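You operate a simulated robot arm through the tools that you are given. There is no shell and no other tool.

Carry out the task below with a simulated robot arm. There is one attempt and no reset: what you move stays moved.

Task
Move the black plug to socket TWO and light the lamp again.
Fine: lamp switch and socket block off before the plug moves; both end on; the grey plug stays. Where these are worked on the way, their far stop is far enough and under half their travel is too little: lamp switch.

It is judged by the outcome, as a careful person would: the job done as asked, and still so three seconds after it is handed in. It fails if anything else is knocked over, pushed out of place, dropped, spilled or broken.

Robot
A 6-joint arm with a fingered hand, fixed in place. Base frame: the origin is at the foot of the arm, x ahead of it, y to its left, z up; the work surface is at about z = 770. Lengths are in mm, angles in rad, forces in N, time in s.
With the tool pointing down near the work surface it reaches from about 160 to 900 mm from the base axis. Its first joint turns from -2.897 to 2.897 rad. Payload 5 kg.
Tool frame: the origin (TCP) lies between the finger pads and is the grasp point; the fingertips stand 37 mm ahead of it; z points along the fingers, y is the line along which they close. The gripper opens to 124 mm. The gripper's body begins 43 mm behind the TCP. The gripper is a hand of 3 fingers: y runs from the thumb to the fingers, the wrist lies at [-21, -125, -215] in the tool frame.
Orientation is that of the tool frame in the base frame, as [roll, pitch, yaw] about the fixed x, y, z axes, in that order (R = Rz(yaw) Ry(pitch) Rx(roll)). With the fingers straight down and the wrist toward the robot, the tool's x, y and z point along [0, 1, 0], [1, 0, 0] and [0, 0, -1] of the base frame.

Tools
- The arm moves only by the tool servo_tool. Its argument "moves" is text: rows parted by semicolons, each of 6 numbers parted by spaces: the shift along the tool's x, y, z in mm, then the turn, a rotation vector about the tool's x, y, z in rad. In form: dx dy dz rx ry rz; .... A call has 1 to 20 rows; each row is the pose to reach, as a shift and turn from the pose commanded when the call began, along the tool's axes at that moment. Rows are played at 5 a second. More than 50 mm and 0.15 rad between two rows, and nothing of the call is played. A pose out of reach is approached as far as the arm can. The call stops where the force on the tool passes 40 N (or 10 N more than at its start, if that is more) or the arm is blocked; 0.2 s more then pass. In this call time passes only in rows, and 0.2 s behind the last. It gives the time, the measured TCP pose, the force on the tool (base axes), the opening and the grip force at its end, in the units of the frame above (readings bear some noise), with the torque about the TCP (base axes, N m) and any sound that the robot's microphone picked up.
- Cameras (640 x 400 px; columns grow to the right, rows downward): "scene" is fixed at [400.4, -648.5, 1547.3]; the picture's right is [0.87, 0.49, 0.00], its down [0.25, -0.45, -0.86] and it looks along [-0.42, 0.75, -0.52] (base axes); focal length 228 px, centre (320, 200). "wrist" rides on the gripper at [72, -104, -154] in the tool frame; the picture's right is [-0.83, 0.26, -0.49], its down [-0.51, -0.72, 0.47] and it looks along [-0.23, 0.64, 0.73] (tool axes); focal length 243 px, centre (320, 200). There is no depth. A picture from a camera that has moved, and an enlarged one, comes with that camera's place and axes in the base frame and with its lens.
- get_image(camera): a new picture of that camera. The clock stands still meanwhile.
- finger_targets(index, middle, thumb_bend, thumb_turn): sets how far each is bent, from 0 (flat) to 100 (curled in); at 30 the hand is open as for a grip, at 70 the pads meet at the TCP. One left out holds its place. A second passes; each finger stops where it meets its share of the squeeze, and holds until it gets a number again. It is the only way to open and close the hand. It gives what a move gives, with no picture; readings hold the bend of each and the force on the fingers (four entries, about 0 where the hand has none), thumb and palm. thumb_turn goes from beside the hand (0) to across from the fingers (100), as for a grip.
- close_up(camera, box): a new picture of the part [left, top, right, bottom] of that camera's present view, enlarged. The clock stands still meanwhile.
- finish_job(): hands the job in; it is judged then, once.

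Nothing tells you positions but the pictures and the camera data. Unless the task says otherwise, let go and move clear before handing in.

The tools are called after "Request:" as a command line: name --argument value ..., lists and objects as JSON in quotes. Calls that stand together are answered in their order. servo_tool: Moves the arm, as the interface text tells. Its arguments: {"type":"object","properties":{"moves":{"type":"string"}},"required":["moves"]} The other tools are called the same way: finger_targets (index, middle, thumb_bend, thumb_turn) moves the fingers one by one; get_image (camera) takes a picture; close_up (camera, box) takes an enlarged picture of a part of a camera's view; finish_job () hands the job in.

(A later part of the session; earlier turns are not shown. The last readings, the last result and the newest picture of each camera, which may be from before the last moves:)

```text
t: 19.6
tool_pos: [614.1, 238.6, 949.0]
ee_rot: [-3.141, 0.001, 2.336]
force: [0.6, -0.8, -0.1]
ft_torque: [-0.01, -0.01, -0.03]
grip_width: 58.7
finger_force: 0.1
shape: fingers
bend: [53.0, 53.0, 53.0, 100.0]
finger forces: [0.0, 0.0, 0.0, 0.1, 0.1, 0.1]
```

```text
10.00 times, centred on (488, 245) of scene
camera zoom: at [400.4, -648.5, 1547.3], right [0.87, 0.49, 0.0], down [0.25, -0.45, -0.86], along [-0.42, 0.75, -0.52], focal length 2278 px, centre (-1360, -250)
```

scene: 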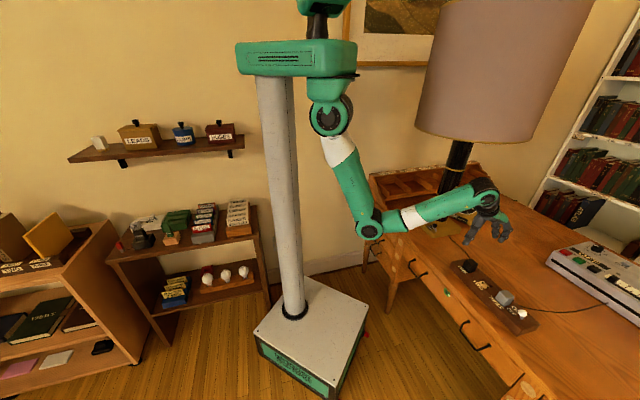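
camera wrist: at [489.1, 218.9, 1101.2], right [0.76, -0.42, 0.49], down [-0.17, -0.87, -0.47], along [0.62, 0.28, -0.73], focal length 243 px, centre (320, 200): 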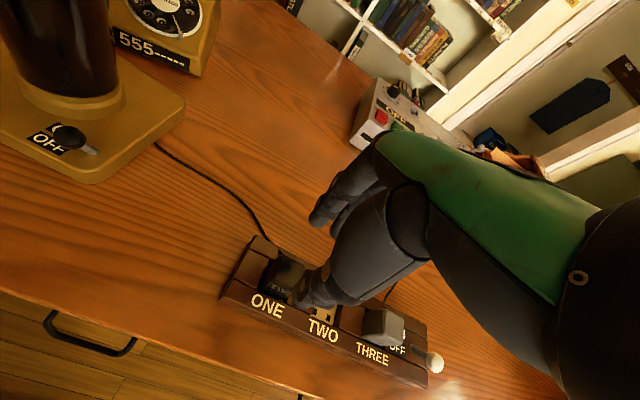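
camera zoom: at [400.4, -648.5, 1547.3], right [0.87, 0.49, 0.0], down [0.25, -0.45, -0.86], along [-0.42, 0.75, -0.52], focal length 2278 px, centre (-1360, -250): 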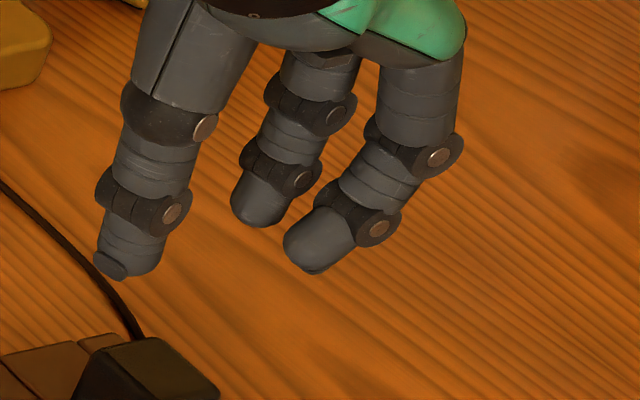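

The fingertips straddle the plug evenly. I'll go down to just above the block's top surface.

Request:
servo_tool --moves "-2.7 0.8 15 0 0 0; -2.7 0.8 35 0 0 0; -2.7 0.8 55 0 0 0; -2.7 0.8 70 0 0 0; -2.7 0.8 80 0 0 0; -2.7 0.8 87 0 0 0"

Request:
get_image --camera "wrist"

Request:
close_up --camera "scene" --box '[440, 235, 504, 285]'

```text
t: 21.0
tool_pos: [616.9, 239.2, 861.6]
ee_rot: [3.142, -0.001, 2.333]
force: [0.7, -0.2, 0.0]
ft_torque: [-0.01, 0.02, -0.01]
grip_width: 59.2
finger_force: 0.1
shape: fingers
bend: [53.0, 53.0, 53.0, 100.0]
finger forces: [0.1, 0.0, 0.0, 0.0, 0.0, 0.0]
```

```text
taken
camera wrist: at [491.4, 217.3, 1015.0], right [0.76, -0.42, 0.49], down [-0.17, -0.87, -0.47], along [0.62, 0.28, -0.73], focal length 243 px, centre (320, 200)
```

wrist: 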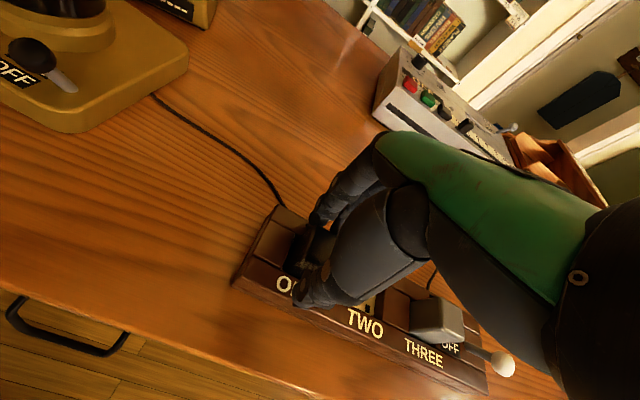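

```text
8.00 times, centred on (472, 260) of scene
camera zoom: at [400.4, -648.5, 1547.3], right [0.87, 0.49, 0.0], down [0.25, -0.45, -0.86], along [-0.42, 0.75, -0.52], focal length 1823 px, centre (-896, -280)
```

zoom: 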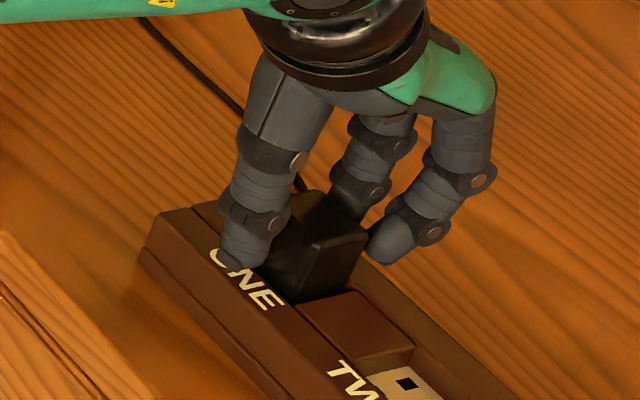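

The plug is between thumb and fingers with the tips just above the block. I'll go 5 mm lower and close gently.

Request:
servo_tool --moves "0 -0.5 2 0 0 0; 0 -1 4 0 0 0; 0 -1 5 0 0 0"

Request:
finger_targets --index 60 --middle 60 --thumb_bend 60

Request:
close_up --camera "wrist" --box '[240, 180, 400, 330]'

Request:
close_up --camera "scene" --box '[448, 240, 496, 280]'

```text
t: 21.8
tool_pos: [615.9, 237.6, 857.2]
ee_rot: [-3.141, -0.001, 2.333]
force: [0.2, 0.4, -1.4]
ft_torque: [0.0, -0.03, 0.03]
grip_width: 58.9
finger_force: 0.0
shape: fingers
bend: [53.0, 53.0, 53.0, 100.0]
finger forces: [0.1, 0.1, 0.1, 0.0, 0.0, 0.0]
```

```text
t: 22.8
tool_pos: [615.7, 236.1, 856.9]
ee_rot: [3.14, -0.001, 2.336]
force: [0.8, 2.3, 0.3]
ft_torque: [0.05, -0.03, 0.05]
grip_width: 40.2
finger_force: 1.8
shape: fingers
bend: [59.0, 59.0, 59.0, 100.0]
finger forces: [1.5, 1.4, 0.1, 0.0, 1.1, 0.0]
```

```text
2.67 times, centred on (320, 255) of wrist
camera zoom: at [490.8, 216.4, 1009.1], right [0.76, -0.42, 0.49], down [-0.17, -0.87, -0.47], along [0.62, 0.28, -0.73], focal length 647 px, centre (320, 53)
```

zoom: 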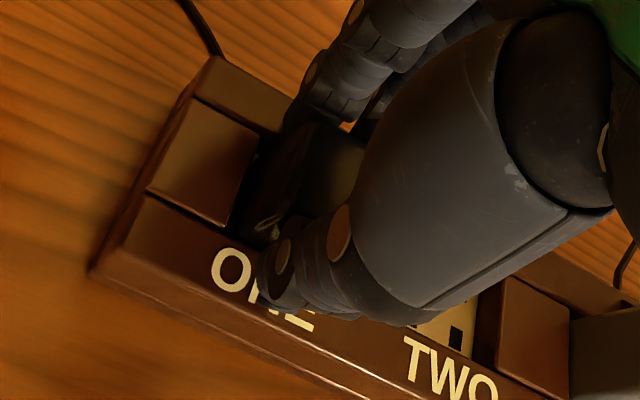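

```text
10.00 times, centred on (472, 260) of scene
camera zoom: at [400.4, -648.5, 1547.3], right [0.87, 0.49, 0.0], down [0.25, -0.45, -0.86], along [-0.42, 0.75, -0.52], focal length 2278 px, centre (-1200, -400)
```

zoom: 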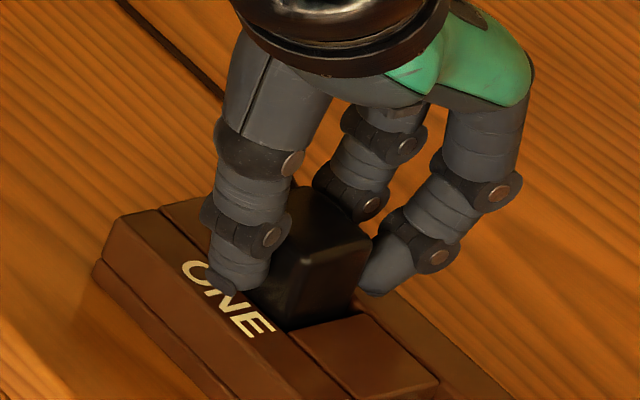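

The fingers touch the plug on both sides at about 40 mm. I'll firm up the grip.

Request:
finger_targets --index 66 --middle 66 --thumb_bend 66

Request:
close_up --camera "scene" --box '[448, 240, 496, 280]'

```text
t: 23.8
tool_pos: [616.3, 237.1, 856.2]
ee_rot: [-3.142, -0.001, 2.334]
force: [4.1, 3.6, 0.9]
ft_torque: [0.17, -0.2, 0.08]
grip_width: 38.0
finger_force: 11.1
shape: fingers
bend: [60.0, 61.0, 60.0, 100.0]
finger forces: [6.4, 7.6, 0.0, 0.0, 7.9, 0.0]
```

```text
10.00 times, centred on (472, 260) of scene
camera zoom: at [400.4, -648.5, 1547.3], right [0.87, 0.49, 0.0], down [0.25, -0.45, -0.86], along [-0.42, 0.75, -0.52], focal length 2278 px, centre (-1200, -400)
```

zoom: 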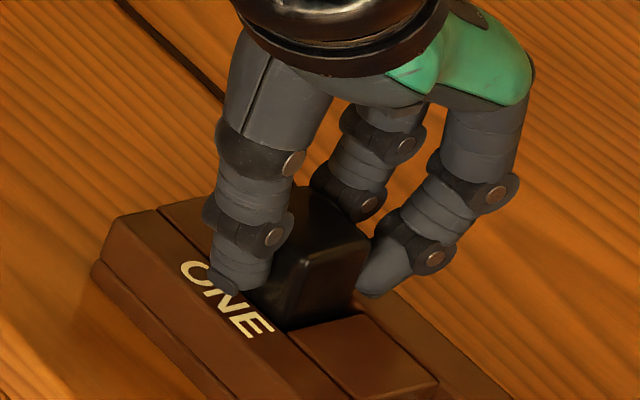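

Grip is about 11 N. I'll squeeze firmer before pulling.

Request:
finger_targets --index 75 --middle 75 --thumb_bend 75

```text
t: 24.8
tool_pos: [616.4, 236.3, 855.7]
ee_rot: [3.142, 0.001, 2.333]
force: [2.5, 1.3, 0.5]
ft_torque: [0.01, -0.12, 0.07]
grip_width: 36.7
finger_force: 23.8
shape: fingers
bend: [61.0, 62.0, 61.0, 100.0]
finger forces: [12.3, 12.6, 0.1, 0.0, 22.6, 0.0]
```

The grip is now balanced at about 24 N. Pulling straight up in small steps.

Request:
servo_tool --moves "0 0 -2 0 0 0; 0 0 -4 0 0 0; 0 0 -6 0 0 0; 0 0 -8 0 0 0; 0 0 -10 0 0 0; 0 0 -12 0 0 0"

Request:
close_up --camera "scene" --box '[448, 240, 496, 280]'

Request:
close_up --camera "wrist" --box '[240, 180, 400, 330]'

```text
t: 26.2
tool_pos: [616.7, 236.6, 869.1]
ee_rot: [-3.142, -0.001, 2.334]
force: [-1.0, -0.6, -0.6]
ft_torque: [0.01, 0.0, 0.02]
grip_width: 36.7
finger_force: 23.6
shape: fingers
bend: [61.0, 62.0, 61.0, 100.0]
finger forces: [12.1, 10.7, 0.0, 0.0, 22.9, 0.0]
```

```text
10.00 times, centred on (472, 260) of scene
camera zoom: at [400.4, -648.5, 1547.3], right [0.87, 0.49, 0.0], down [0.25, -0.45, -0.86], along [-0.42, 0.75, -0.52], focal length 2278 px, centre (-1200, -400)
```

zoom: 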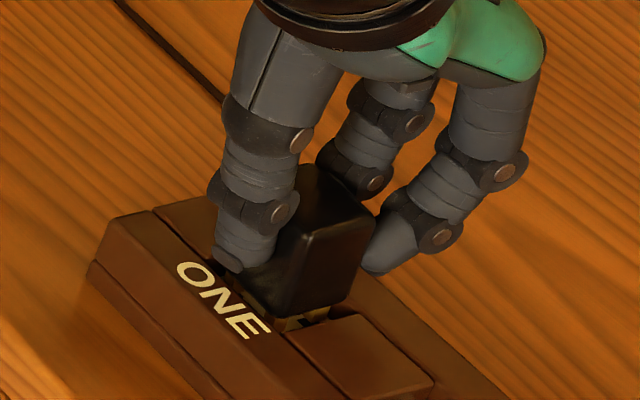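

```text
2.67 times, centred on (320, 255) of wrist
camera zoom: at [490.7, 216.8, 1021.3], right [0.76, -0.42, 0.49], down [-0.17, -0.87, -0.47], along [0.62, 0.28, -0.73], focal length 647 px, centre (320, 53)
```

zoom: 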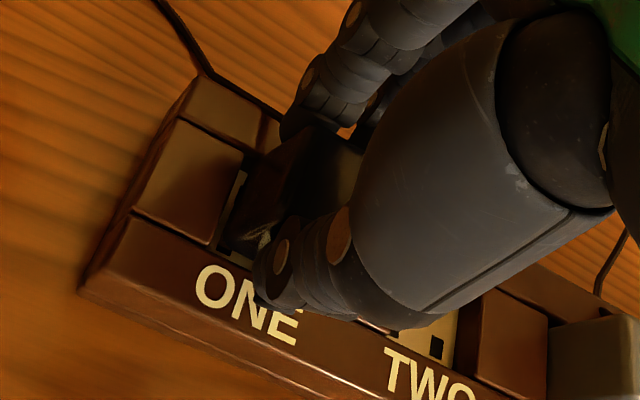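

The plug is rising. The block may have shifted a hair in the picture, so I'll compare it with my earlier view before going on.

Request:
close_up --camera "scene" --box '[456, 250, 552, 340]'

Request:
close_up --camera "scene" --box '[448, 250, 496, 280]'

Request:
get_image --camera "wrist"

```text
4.44 times, centred on (504, 295) of scene
camera zoom: at [400.4, -648.5, 1547.3], right [0.87, 0.49, 0.0], down [0.25, -0.45, -0.86], along [-0.42, 0.75, -0.52], focal length 1013 px, centre (-498, -222)
```

zoom: 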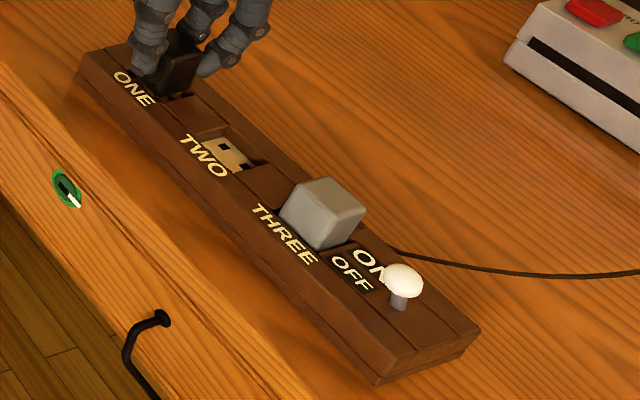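

```text
13.33 times, centred on (472, 265) of scene
camera zoom: at [400.4, -648.5, 1547.3], right [0.87, 0.49, 0.0], down [0.25, -0.45, -0.86], along [-0.42, 0.75, -0.52], focal length 3038 px, centre (-1707, -667)
```

zoom: 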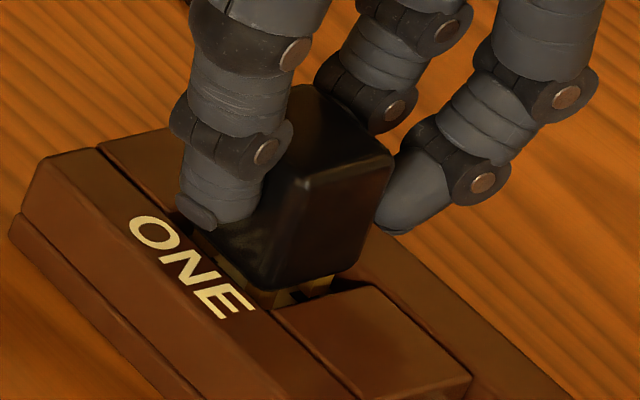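

```text
taken
camera wrist: at [490.7, 216.8, 1021.3], right [0.76, -0.42, 0.49], down [-0.17, -0.87, -0.47], along [0.62, 0.28, -0.73], focal length 243 px, centre (320, 200)
```

wrist: 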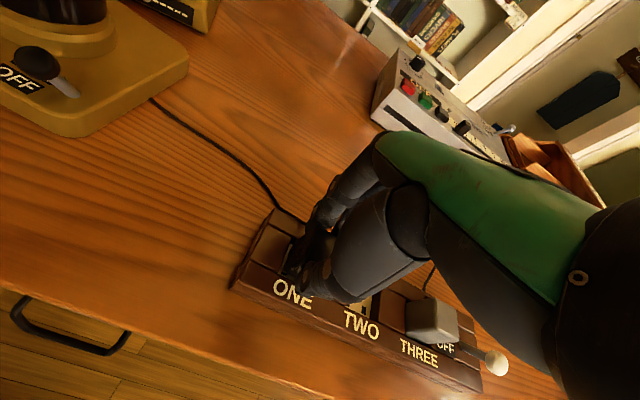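

The plug came out smoothly; the ONE end of the block seems to have moved only about 2 mm while I gripped. I'll lift the plug well clear and look at its pins.

Request:
servo_tool --moves "0 0 -4 0 0 0; 0 0 -8 0 0 0; 0 0 -13 0 0 0; 0 0 -20 0 0 0; 0 0 -28 0 0 0; 0 0 -36 0 0 0"

Request:
close_up --camera "scene" --box '[448, 235, 512, 285]'

Request:
close_up --camera "wrist" --box '[220, 200, 380, 340]'

Request:
close_up --camera "scene" --box '[456, 250, 552, 340]'

```text
t: 27.6
tool_pos: [615.5, 236.9, 903.4]
ee_rot: [3.141, -0.001, 2.332]
force: [0.8, 0.5, -0.6]
ft_torque: [0.03, 0.0, -0.02]
grip_width: 36.6
finger_force: 22.8
shape: fingers
bend: [61.0, 62.0, 61.0, 100.0]
finger forces: [12.3, 10.7, 0.1, 0.0, 22.9, 0.0]
```

```text
8.00 times, centred on (480, 260) of scene
camera zoom: at [400.4, -648.5, 1547.3], right [0.87, 0.49, 0.0], down [0.25, -0.45, -0.86], along [-0.42, 0.75, -0.52], focal length 1823 px, centre (-960, -280)
```

zoom: 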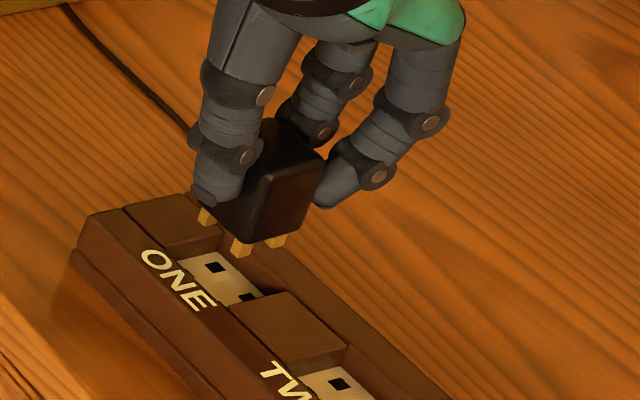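

```text
2.86 times, centred on (300, 270) of wrist
camera zoom: at [490.1, 217.4, 1057.5], right [0.76, -0.42, 0.49], down [-0.17, -0.87, -0.47], along [0.62, 0.28, -0.73], focal length 693 px, centre (377, 0)
```

zoom: 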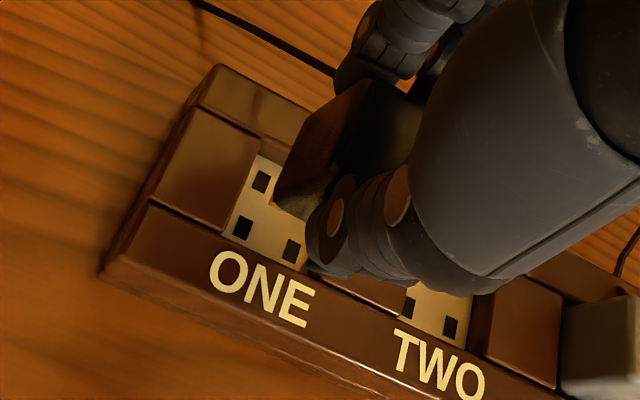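

```text
4.44 times, centred on (504, 295) of scene
camera zoom: at [400.4, -648.5, 1547.3], right [0.87, 0.49, 0.0], down [0.25, -0.45, -0.86], along [-0.42, 0.75, -0.52], focal length 1013 px, centre (-498, -222)
```

zoom: 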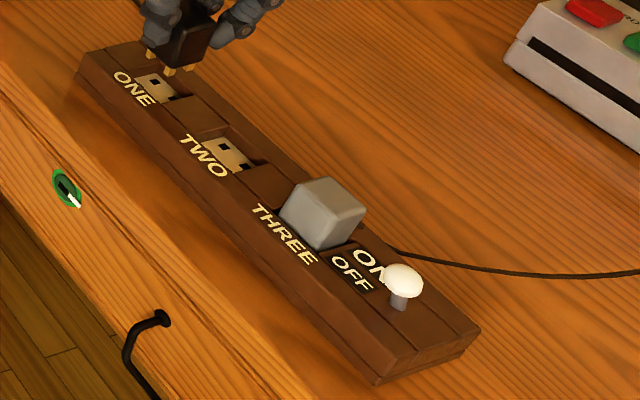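

The plug is free, with four brass pins. Now I need the exact ONE-to-TWO offset, so I'll enlarge both sockets strongly.

Request:
close_up --camera "scene" --box '[458, 258, 490, 278]'

Request:
close_up --camera "scene" --box '[470, 272, 502, 292]'

Request:
close_up --camera "scene" --box '[486, 284, 518, 304]'

Request:
close_up --camera "wrist" --box '[260, 230, 340, 330]'

```text
16.00 times, centred on (474, 268) of scene
camera zoom: at [400.4, -648.5, 1547.3], right [0.87, 0.49, 0.0], down [0.25, -0.45, -0.86], along [-0.42, 0.75, -0.52], focal length 3645 px, centre (-2144, -888)
```

zoom: 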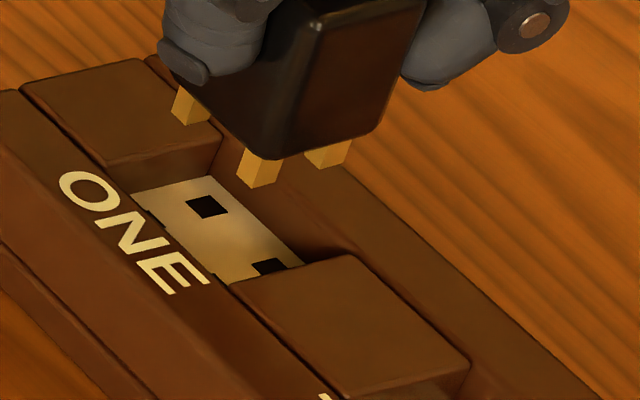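

```text
16.00 times, centred on (486, 282) of scene
camera zoom: at [400.4, -648.5, 1547.3], right [0.87, 0.49, 0.0], down [0.25, -0.45, -0.86], along [-0.42, 0.75, -0.52], focal length 3645 px, centre (-2336, -1112)
```

zoom: 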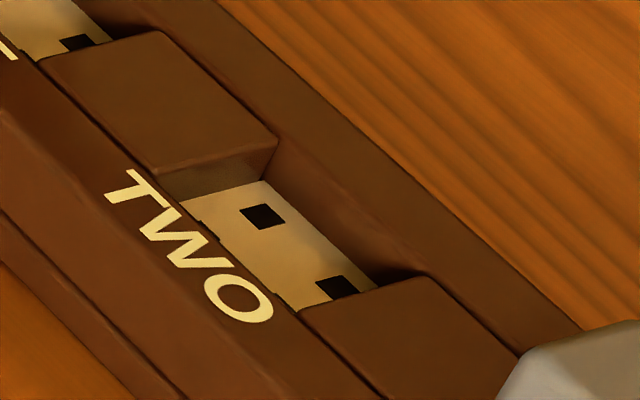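

```text
16.00 times, centred on (502, 294) of scene
camera zoom: at [400.4, -648.5, 1547.3], right [0.87, 0.49, 0.0], down [0.25, -0.45, -0.86], along [-0.42, 0.75, -0.52], focal length 3645 px, centre (-2592, -1304)
```

zoom: 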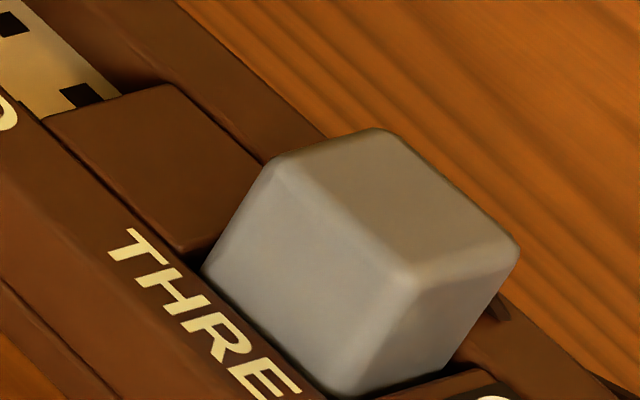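

```text
4.00 times, centred on (300, 280) of wrist
camera zoom: at [490.1, 217.4, 1057.5], right [0.76, -0.42, 0.49], down [-0.17, -0.87, -0.47], along [0.62, 0.28, -0.73], focal length 970 px, centre (400, -120)
```

zoom: 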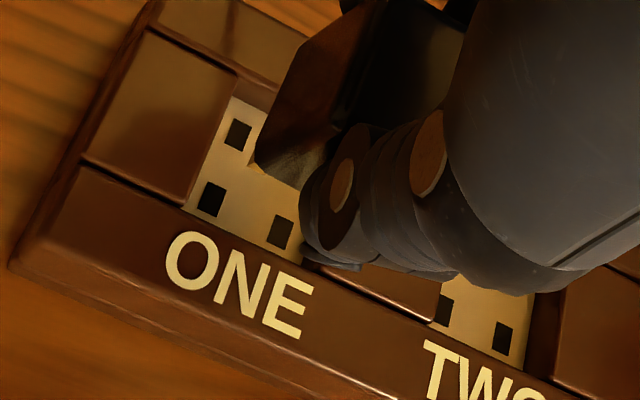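

Block top is about 814 and the socket plates about 797; the ONE→TWO pitch works out near 78 mm along the block. I'll carry the plug across at this height and then check the alignment over TWO.

Request:
servo_tool --moves "0 0 -6 0 0 0; -10 0 -8 0 0 0; -22 0.2 -8 0 0 0; -34 0.3 -8 0 0 0; -46 0.4 -8 0 0 0; -58 0.5 -8 0 0 0; -70 0.6 -8 0 0 0; -78 0.6 -8 0 0 0; -78 0.6 -4 0 0 0"

Request:
close_up --camera "scene" --box '[464, 252, 512, 292]'

Request:
close_up --camera "wrist" --box '[220, 200, 380, 340]'

Request:
get_image --camera "scene"

```text
t: 29.6
tool_pos: [670.4, 181.0, 907.9]
ee_rot: [3.141, -0.001, 2.334]
force: [-0.3, -0.5, -1.7]
ft_torque: [-0.01, 0.03, 0.03]
grip_width: 36.7
finger_force: 22.8
shape: fingers
bend: [61.0, 62.0, 61.0, 100.0]
finger forces: [12.3, 10.6, 0.0, 0.0, 23.1, 0.0]
```

```text
10.00 times, centred on (488, 272) of scene
camera zoom: at [400.4, -648.5, 1547.3], right [0.87, 0.49, 0.0], down [0.25, -0.45, -0.86], along [-0.42, 0.75, -0.52], focal length 2278 px, centre (-1360, -520)
```

zoom: 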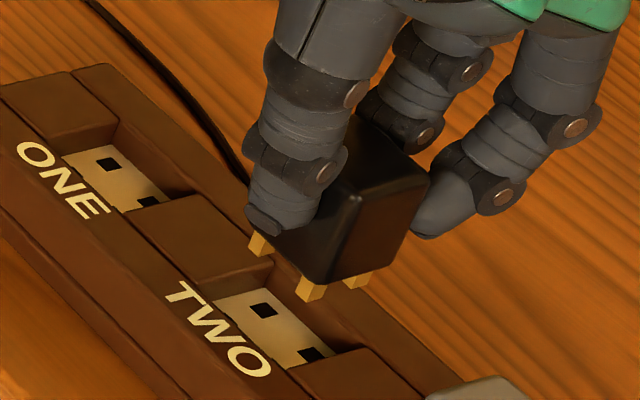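

```text
2.86 times, centred on (300, 270) of wrist
camera zoom: at [544.8, 160.5, 1060.3], right [0.76, -0.42, 0.49], down [-0.17, -0.87, -0.47], along [0.62, 0.28, -0.73], focal length 693 px, centre (377, 0)
```

zoom: 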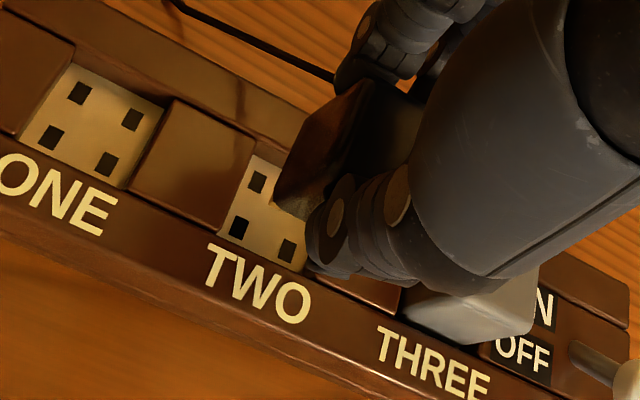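

```text
taken
```

scene: 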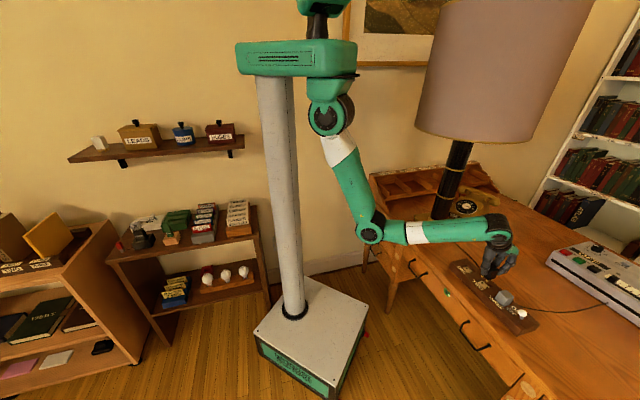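

The plug hangs over TWO. I'll bring it to exactly the height at which I photographed ONE, so the two views can be compared hole by hole.

Request:
servo_tool --moves "0 0 2 0 0 0; 0 0 4 0 0 0; 0 0 4 0 0 0"

Request:
close_up --camera "wrist" --box '[260, 230, 340, 330]'

Request:
close_up --camera "scene" --box '[474, 272, 506, 292]'

```text
t: 30.4
tool_pos: [670.3, 180.9, 903.5]
ee_rot: [3.141, -0.001, 2.333]
force: [0.1, 0.5, -0.2]
ft_torque: [0.07, -0.02, -0.03]
grip_width: 36.7
finger_force: 22.8
shape: fingers
bend: [61.0, 62.0, 61.0, 100.0]
finger forces: [12.2, 10.5, 0.0, 0.1, 23.0, 0.0]
```

```text
4.00 times, centred on (300, 280) of wrist
camera zoom: at [545.0, 161.0, 1056.5], right [0.76, -0.42, 0.49], down [-0.17, -0.87, -0.47], along [0.62, 0.28, -0.73], focal length 970 px, centre (400, -120)
```

zoom: 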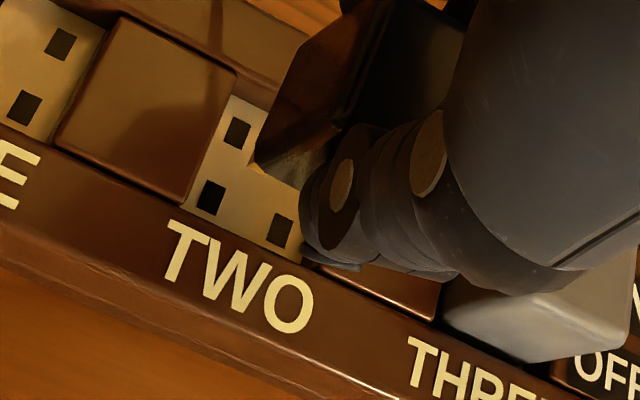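

```text
16.00 times, centred on (490, 282) of scene
camera zoom: at [400.4, -648.5, 1547.3], right [0.87, 0.49, 0.0], down [0.25, -0.45, -0.86], along [-0.42, 0.75, -0.52], focal length 3645 px, centre (-2400, -1112)
```

zoom: 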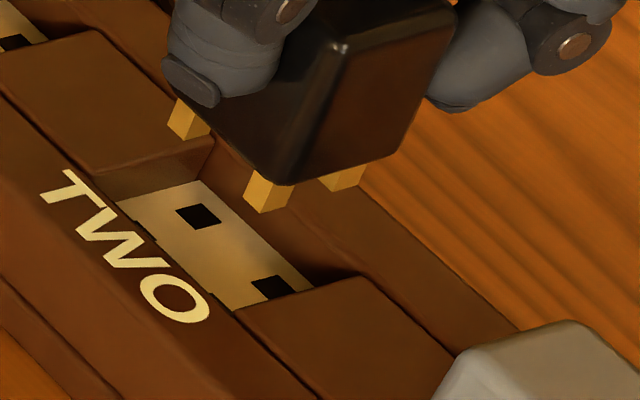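

The views nearly match: the plug looks about 0.5–1 mm short toward +x/+y of the tool. I'll apply that correction and lower the pin tips to just above the block for a closer check.

Request:
servo_tool --moves "0.6 0.7 5 0 0 0; 0.6 0.7 10 0 0 0; 0.6 0.7 15 0 0 0; 0.6 0.7 20 0 0 0; 0.6 0.7 20 0 0 0"

Request:
close_up --camera "scene" --box '[474, 272, 506, 292]'

Request:
close_up --camera "wrist" --box '[260, 230, 340, 330]'

```text
t: 31.6
tool_pos: [671.2, 182.4, 883.3]
ee_rot: [-3.141, 0.0, 2.334]
force: [0.0, -0.8, -1.4]
ft_torque: [0.0, 0.02, 0.0]
grip_width: 36.7
finger_force: 23.1
shape: fingers
bend: [61.0, 62.0, 61.0, 100.0]
finger forces: [12.3, 10.7, 0.0, 0.1, 23.0, 0.0]
```

```text
16.00 times, centred on (490, 282) of scene
camera zoom: at [400.4, -648.5, 1547.3], right [0.87, 0.49, 0.0], down [0.25, -0.45, -0.86], along [-0.42, 0.75, -0.52], focal length 3645 px, centre (-2400, -1112)
```

zoom: 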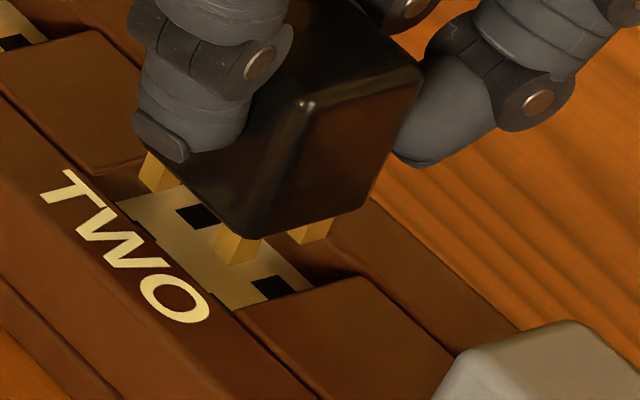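

```text
4.00 times, centred on (300, 280) of wrist
camera zoom: at [545.0, 161.6, 1036.8], right [0.76, -0.42, 0.49], down [-0.17, -0.87, -0.47], along [0.62, 0.28, -0.73], focal length 970 px, centre (400, -120)
```

zoom: 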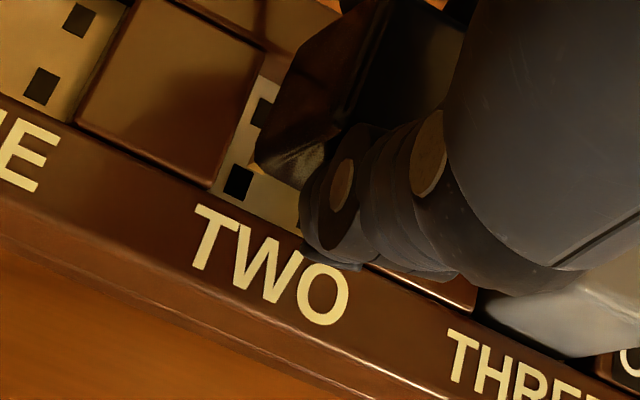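

I'll enlarge further to compare the pins with the holes directly.

Request:
close_up --camera "scene" --box '[478, 280, 494, 290]'

Request:
close_up --camera "scene" --box '[460, 264, 476, 274]'

Request:
close_up --camera "wrist" --box '[280, 246, 312, 266]'

```text
16.00 times, centred on (486, 285) of scene
camera zoom: at [400.4, -648.5, 1547.3], right [0.87, 0.49, 0.0], down [0.25, -0.45, -0.86], along [-0.42, 0.75, -0.52], focal length 3645 px, centre (-2336, -1160)
```

zoom: 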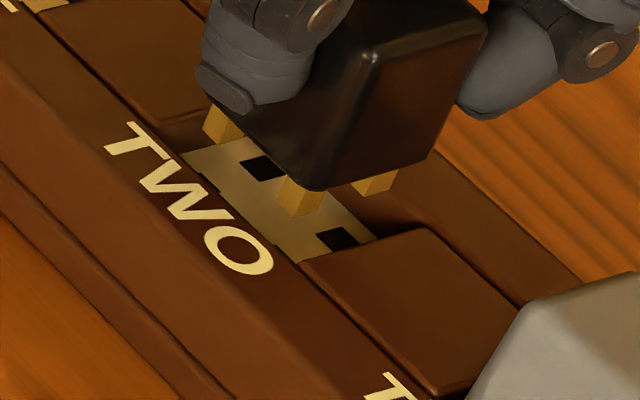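

```text
16.00 times, centred on (468, 269) of scene
camera zoom: at [400.4, -648.5, 1547.3], right [0.87, 0.49, 0.0], down [0.25, -0.45, -0.86], along [-0.42, 0.75, -0.52], focal length 3645 px, centre (-2048, -904)
```

zoom: 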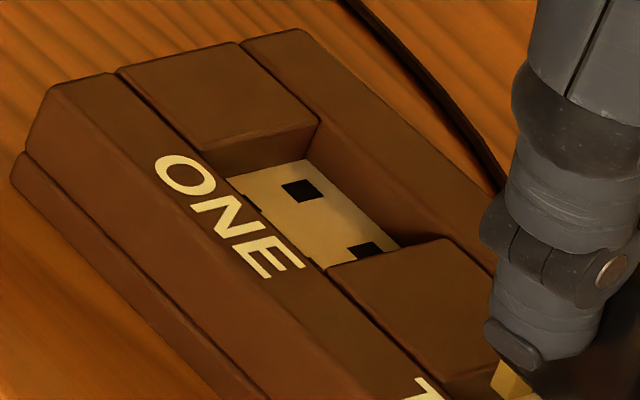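

```text
16.00 times, centred on (296, 256) of wrist
camera zoom: at [545.0, 161.6, 1036.8], right [0.76, -0.42, 0.49], down [-0.17, -0.87, -0.47], along [0.62, 0.28, -0.73], focal length 3882 px, centre (704, -696)
```

zoom: 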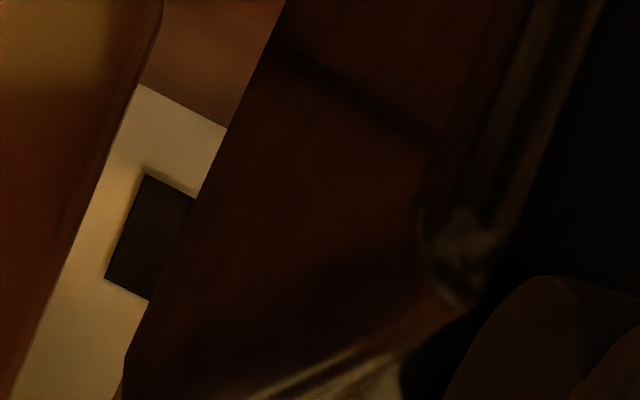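

Using the pin and hole patterns' own centres, the plug is over the holes to within about a millimetre. I'll lower the pins into the pocket, stopping above the plate, and look again.

Request:
servo_tool --moves "0 0 3 0 0 0; 0 0 6 0 0 0; 0 0 9 0 0 0; 0 0 12 0 0 0; 0 0 12 0 0 0"

Request:
close_up --camera "scene" --box '[474, 274, 500, 290]'

Request:
close_up --camera "wrist" --box '[250, 210, 340, 320]'

```text
t: 32.8
tool_pos: [671.1, 182.3, 873.1]
ee_rot: [3.141, 0.001, 2.332]
force: [0.1, 0.1, -1.0]
ft_torque: [0.03, 0.0, 0.03]
grip_width: 36.6
finger_force: 23.1
shape: fingers
bend: [61.0, 62.0, 61.0, 100.0]
finger forces: [12.3, 10.6, 0.0, 0.0, 23.0, 0.1]
```

```text
16.00 times, centred on (487, 282) of scene
camera zoom: at [400.4, -648.5, 1547.3], right [0.87, 0.49, 0.0], down [0.25, -0.45, -0.86], along [-0.42, 0.75, -0.52], focal length 3645 px, centre (-2352, -1112)
```

zoom: 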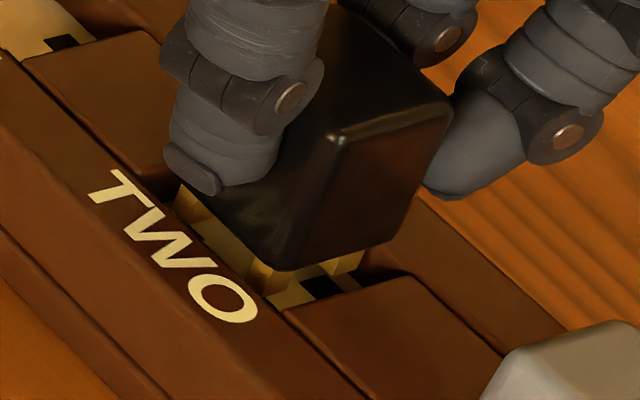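

```text
3.64 times, centred on (295, 265) of wrist
camera zoom: at [545.5, 162.3, 1024.8], right [0.76, -0.42, 0.49], down [-0.17, -0.87, -0.47], along [0.62, 0.28, -0.73], focal length 882 px, centre (411, -36)
```

zoom: 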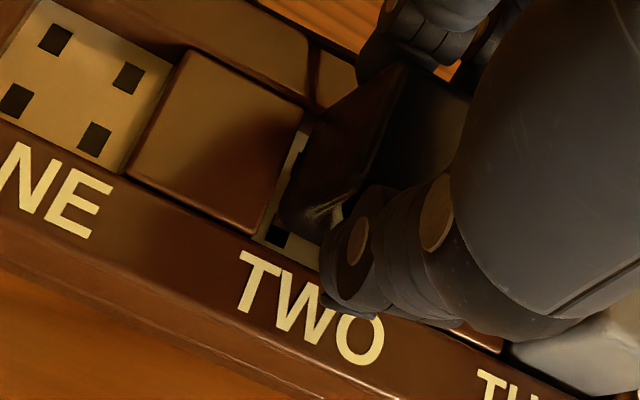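

Still no contact. I'll lower a few millimetres at a time and watch the force.

Request:
servo_tool --moves "0 0 1 0 0 0; 0 0 2 0 0 0; 0 0 3 0 0 0; 0 0 4 0 0 0; 0 0 5 0 0 0; 0 0 5 0 0 0"

Request:
close_up --camera "scene" --box '[474, 274, 500, 290]'

Request:
close_up --camera "wrist" --box '[270, 225, 330, 300]'

```text
t: 34.2
tool_pos: [670.5, 183.8, 867.9]
ee_rot: [-3.14, 0.001, 2.334]
force: [0.8, 0.0, -0.5]
ft_torque: [-0.01, 0.02, 0.01]
grip_width: 36.4
finger_force: 22.8
shape: fingers
bend: [61.0, 62.0, 61.0, 100.0]
finger forces: [12.2, 10.7, 0.0, 0.0, 23.1, 0.0]
```

```text
16.00 times, centred on (487, 282) of scene
camera zoom: at [400.4, -648.5, 1547.3], right [0.87, 0.49, 0.0], down [0.25, -0.45, -0.86], along [-0.42, 0.75, -0.52], focal length 3645 px, centre (-2352, -1112)
```

zoom: 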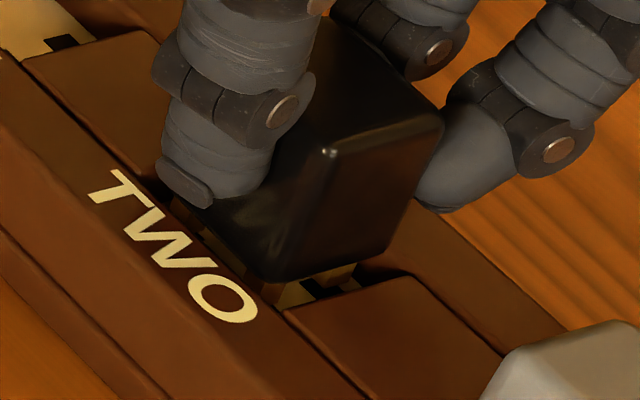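

```text
5.33 times, centred on (300, 262) of wrist
camera zoom: at [545.3, 162.2, 1020.1], right [0.76, -0.42, 0.49], down [-0.17, -0.87, -0.47], along [0.62, 0.28, -0.73], focal length 1294 px, centre (427, -133)
```

zoom: 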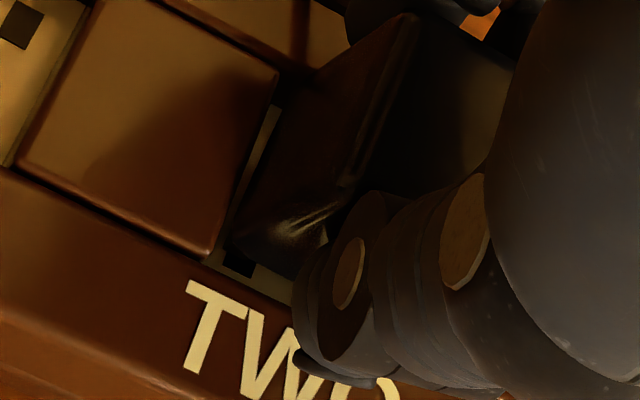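

No contact yet. Continuing down slowly; the pins should reach the holes within a few millimetres.

Request:
servo_tool --moves "0 0 1 0 0 0; 0 0 2 0 0 0; 0 0 3 0 0 0; 0 0 4 0 0 0; 0 0 4 0 0 0"

Request:
close_up --camera "scene" --box '[474, 274, 500, 290]'

```text
t: 35.4
tool_pos: [669.9, 182.3, 864.6]
ee_rot: [3.141, -0.001, 2.336]
force: [0.2, -0.9, -1.3]
ft_torque: [0.04, -0.03, -0.01]
grip_width: 36.5
finger_force: 23.1
shape: fingers
bend: [61.0, 62.0, 61.0, 100.0]
finger forces: [12.3, 10.9, 0.0, 0.0, 22.8, 0.1]
```

```text
16.00 times, centred on (487, 282) of scene
camera zoom: at [400.4, -648.5, 1547.3], right [0.87, 0.49, 0.0], down [0.25, -0.45, -0.86], along [-0.42, 0.75, -0.52], focal length 3645 px, centre (-2352, -1112)
```

zoom: 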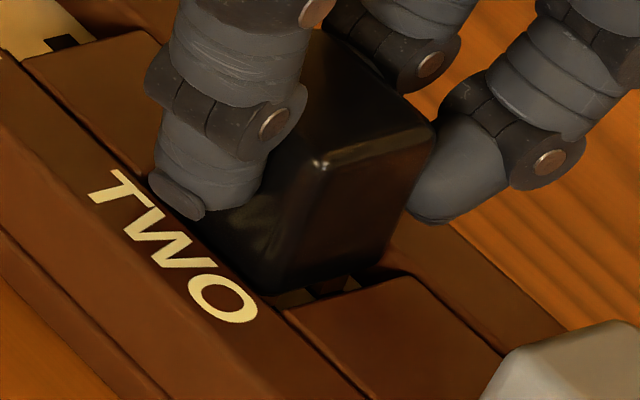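

Contact is still light. Three more millimetres.

Request:
servo_tool --moves "0 0 1 0 0 0; 0 0 2 0 0 0; 0 0 3 0 0 0; 0 0 3 0 0 0"

Request:
close_up --camera "scene" --box '[474, 274, 500, 290]'

Request:
close_up --camera "scene" --box '[456, 250, 552, 340]'

```text
t: 36.4
tool_pos: [670.8, 182.2, 860.0]
ee_rot: [-3.141, -0.001, 2.334]
force: [1.2, 0.3, 0.1]
ft_torque: [-0.04, -0.04, 0.02]
grip_width: 36.5
finger_force: 23.1
shape: fingers
bend: [61.0, 62.0, 61.0, 100.0]
finger forces: [12.2, 10.9, 0.1, 0.0, 22.8, 0.0]
```

```text
16.00 times, centred on (487, 282) of scene
camera zoom: at [400.4, -648.5, 1547.3], right [0.87, 0.49, 0.0], down [0.25, -0.45, -0.86], along [-0.42, 0.75, -0.52], focal length 3645 px, centre (-2352, -1112)
```

zoom: 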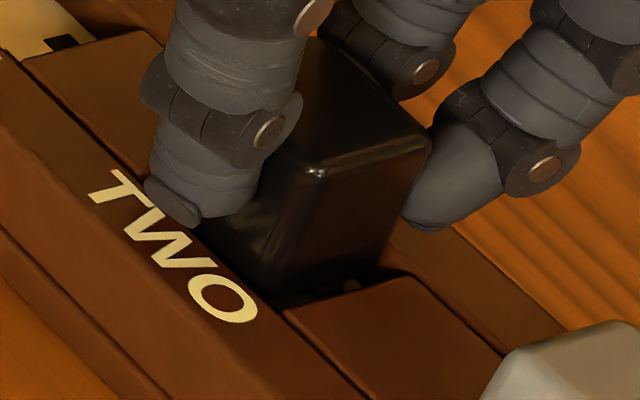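

```text
4.44 times, centred on (504, 295) of scene
camera zoom: at [400.4, -648.5, 1547.3], right [0.87, 0.49, 0.0], down [0.25, -0.45, -0.86], along [-0.42, 0.75, -0.52], focal length 1013 px, centre (-498, -222)
```

zoom: 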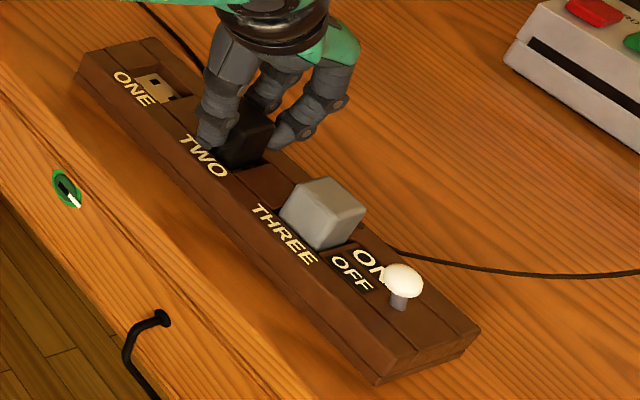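

The plug goes down without resistance and the block has not moved. I'll press it the last few millimetres home.

Request:
servo_tool --moves "0 0 1 0 0 0; 0 0 2 0 0 0; 0 0 3 0 0 0; 0 0 4 0 0 0; 0 0 4 0 0 0"

Request:
close_up --camera "scene" --box '[474, 274, 500, 290]'

```text
t: 37.6
tool_pos: [670.0, 180.9, 856.0]
ee_rot: [-3.14, 0.0, 2.332]
force: [1.1, -2.1, 0.2]
ft_torque: [-0.1, -0.03, 0.04]
grip_width: 36.7
finger_force: 22.7
shape: fingers
bend: [61.0, 62.0, 61.0, 100.0]
finger forces: [11.8, 11.1, 0.0, 0.0, 22.9, 0.0]
```

```text
16.00 times, centred on (487, 282) of scene
camera zoom: at [400.4, -648.5, 1547.3], right [0.87, 0.49, 0.0], down [0.25, -0.45, -0.86], along [-0.42, 0.75, -0.52], focal length 3645 px, centre (-2352, -1112)
```

zoom: 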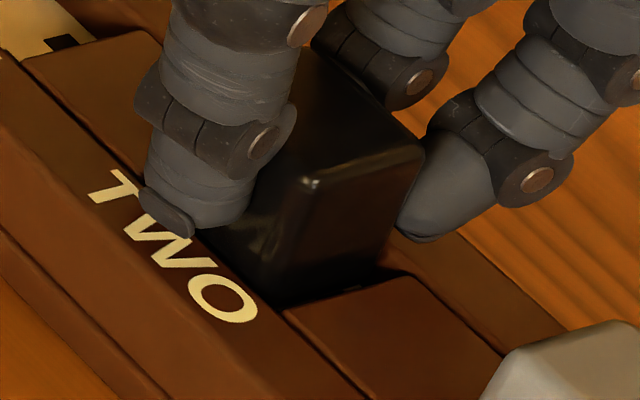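

It's at the depth it had in ONE. I'll press a touch more to make sure it is seated.

Request:
servo_tool --moves "0 0 0.5 0 0 0; 0 0 1 0 0 0; 0 0 1.5 0 0 0; 0 0 1.5 0 0 0"

Request:
close_up --camera "scene" --box '[474, 274, 500, 290]'

```text
t: 38.6
tool_pos: [669.2, 182.2, 855.7]
ee_rot: [3.14, 0.001, 2.333]
force: [-0.1, -0.5, 8.9]
ft_torque: [-0.12, 0.08, 0.04]
grip_width: 36.4
finger_force: 23.5
shape: fingers
bend: [61.0, 62.0, 62.0, 100.0]
finger forces: [12.7, 11.6, 0.1, 0.0, 23.7, 0.0]
```

```text
16.00 times, centred on (487, 282) of scene
camera zoom: at [400.4, -648.5, 1547.3], right [0.87, 0.49, 0.0], down [0.25, -0.45, -0.86], along [-0.42, 0.75, -0.52], focal length 3645 px, centre (-2352, -1112)
```

zoom: 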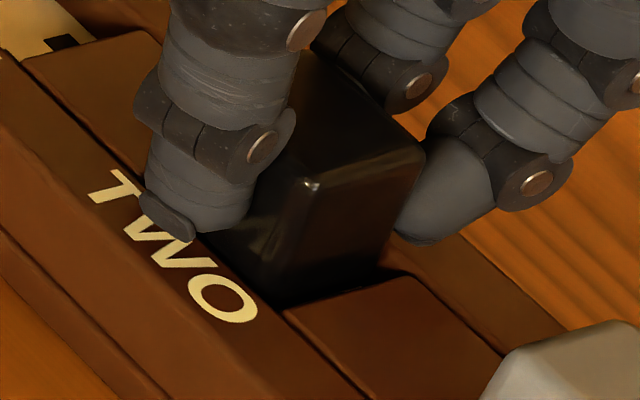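

The downward push met about 9 N, so the plug is seated in TWO. I'll ease off the push and open the fingers just enough to let go.

Request:
servo_tool --moves "0 0 -1 0 0 0; 0 0 -1 0 0 0"

Request:
finger_targets --index 53 --middle 53 --thumb_bend 53

Request:
close_up --camera "scene" --box '[464, 260, 512, 300]'

Request:
get_image --camera "wrist"

```text
t: 39.2
tool_pos: [670.8, 182.5, 854.7]
ee_rot: [3.141, 0.0, 2.332]
force: [2.0, -0.4, 5.6]
ft_torque: [0.0, -0.04, 0.01]
grip_width: 36.4
finger_force: 23.4
shape: fingers
bend: [61.0, 62.0, 62.0, 100.0]
finger forces: [13.4, 12.0, 0.1, 0.0, 23.1, 0.0]
```

```text
t: 40.2
tool_pos: [671.1, 181.8, 855.5]
ee_rot: [3.141, 0.0, 2.333]
force: [0.6, 0.2, -0.6]
ft_torque: [0.01, -0.04, -0.01]
grip_width: 57.6
finger_force: 0.1
shape: fingers
bend: [53.0, 53.0, 53.0, 100.0]
finger forces: [0.0, 0.0, 0.1, 0.0, 0.0, 0.1]
```

```text
10.00 times, centred on (488, 280) of scene
camera zoom: at [400.4, -648.5, 1547.3], right [0.87, 0.49, 0.0], down [0.25, -0.45, -0.86], along [-0.42, 0.75, -0.52], focal length 2278 px, centre (-1360, -600)
```

zoom: 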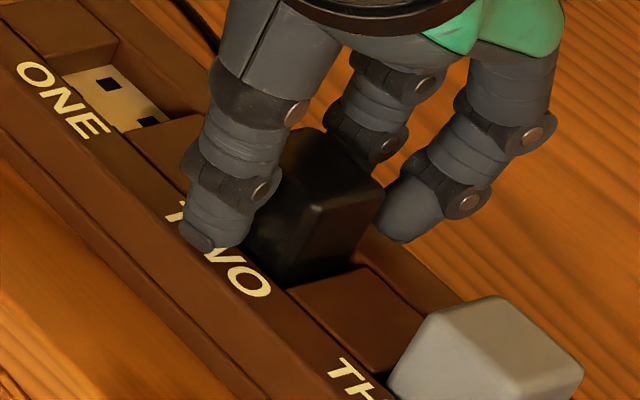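

```text
taken
camera wrist: at [544.8, 162.1, 1008.1], right [0.76, -0.42, 0.49], down [-0.17, -0.87, -0.47], along [0.62, 0.28, -0.73], focal length 243 px, centre (320, 200)
```

wrist: 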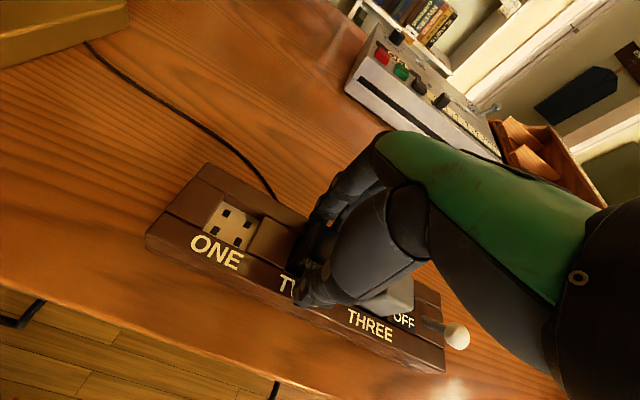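

Released. Lifting straight up and clear, then checking the plug.

Request:
servo_tool --moves "0 0 -8 0 0 0; 0 0 -20 0 0 0; 0 0 -40 0 0 0; 0 0 -65 0 0 0; 0 0 -90 0 0 0; 0 0 -120 0 0 0"

Request:
close_up --camera "scene" --box '[456, 250, 552, 340]'

Request:
close_up --camera "scene" --box '[474, 268, 516, 300]'

Request:
get_image --camera "wrist"

```text
t: 41.6
tool_pos: [669.9, 179.4, 975.4]
ee_rot: [-3.14, -0.001, 2.333]
force: [0.3, -0.5, 0.6]
ft_torque: [0.0, -0.01, 0.0]
grip_width: 57.8
finger_force: 0.0
shape: fingers
bend: [53.0, 53.0, 53.0, 100.0]
finger forces: [0.1, 0.0, 0.0, 0.0, 0.0, 0.0]
```

```text
4.44 times, centred on (504, 295) of scene
camera zoom: at [400.4, -648.5, 1547.3], right [0.87, 0.49, 0.0], down [0.25, -0.45, -0.86], along [-0.42, 0.75, -0.52], focal length 1013 px, centre (-498, -222)
```

zoom: 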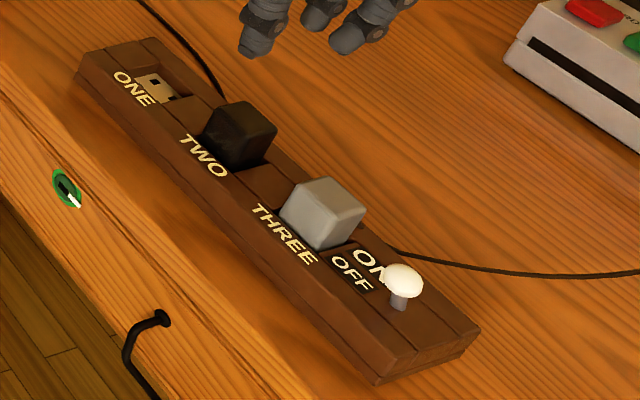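

```text
12.50 times, centred on (495, 284) of scene
camera zoom: at [400.4, -648.5, 1547.3], right [0.87, 0.49, 0.0], down [0.25, -0.45, -0.86], along [-0.42, 0.75, -0.52], focal length 2848 px, centre (-1868, -850)
```

zoom: 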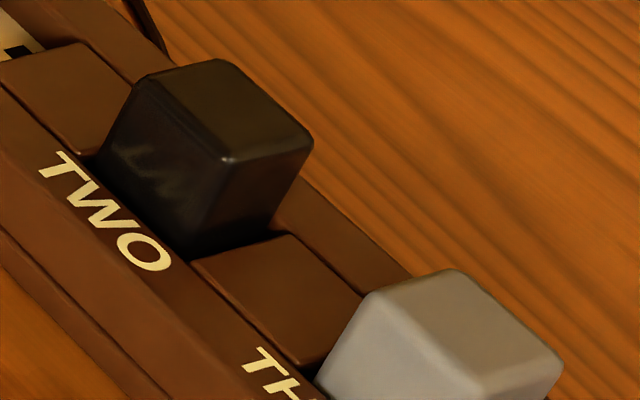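

```text
taken
camera wrist: at [544.7, 160.5, 1128.0], right [0.76, -0.42, 0.49], down [-0.17, -0.87, -0.47], along [0.62, 0.28, -0.73], focal length 243 px, centre (320, 200)
```

wrist: 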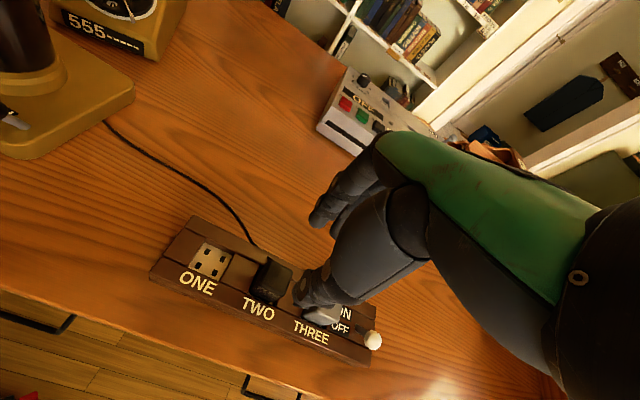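

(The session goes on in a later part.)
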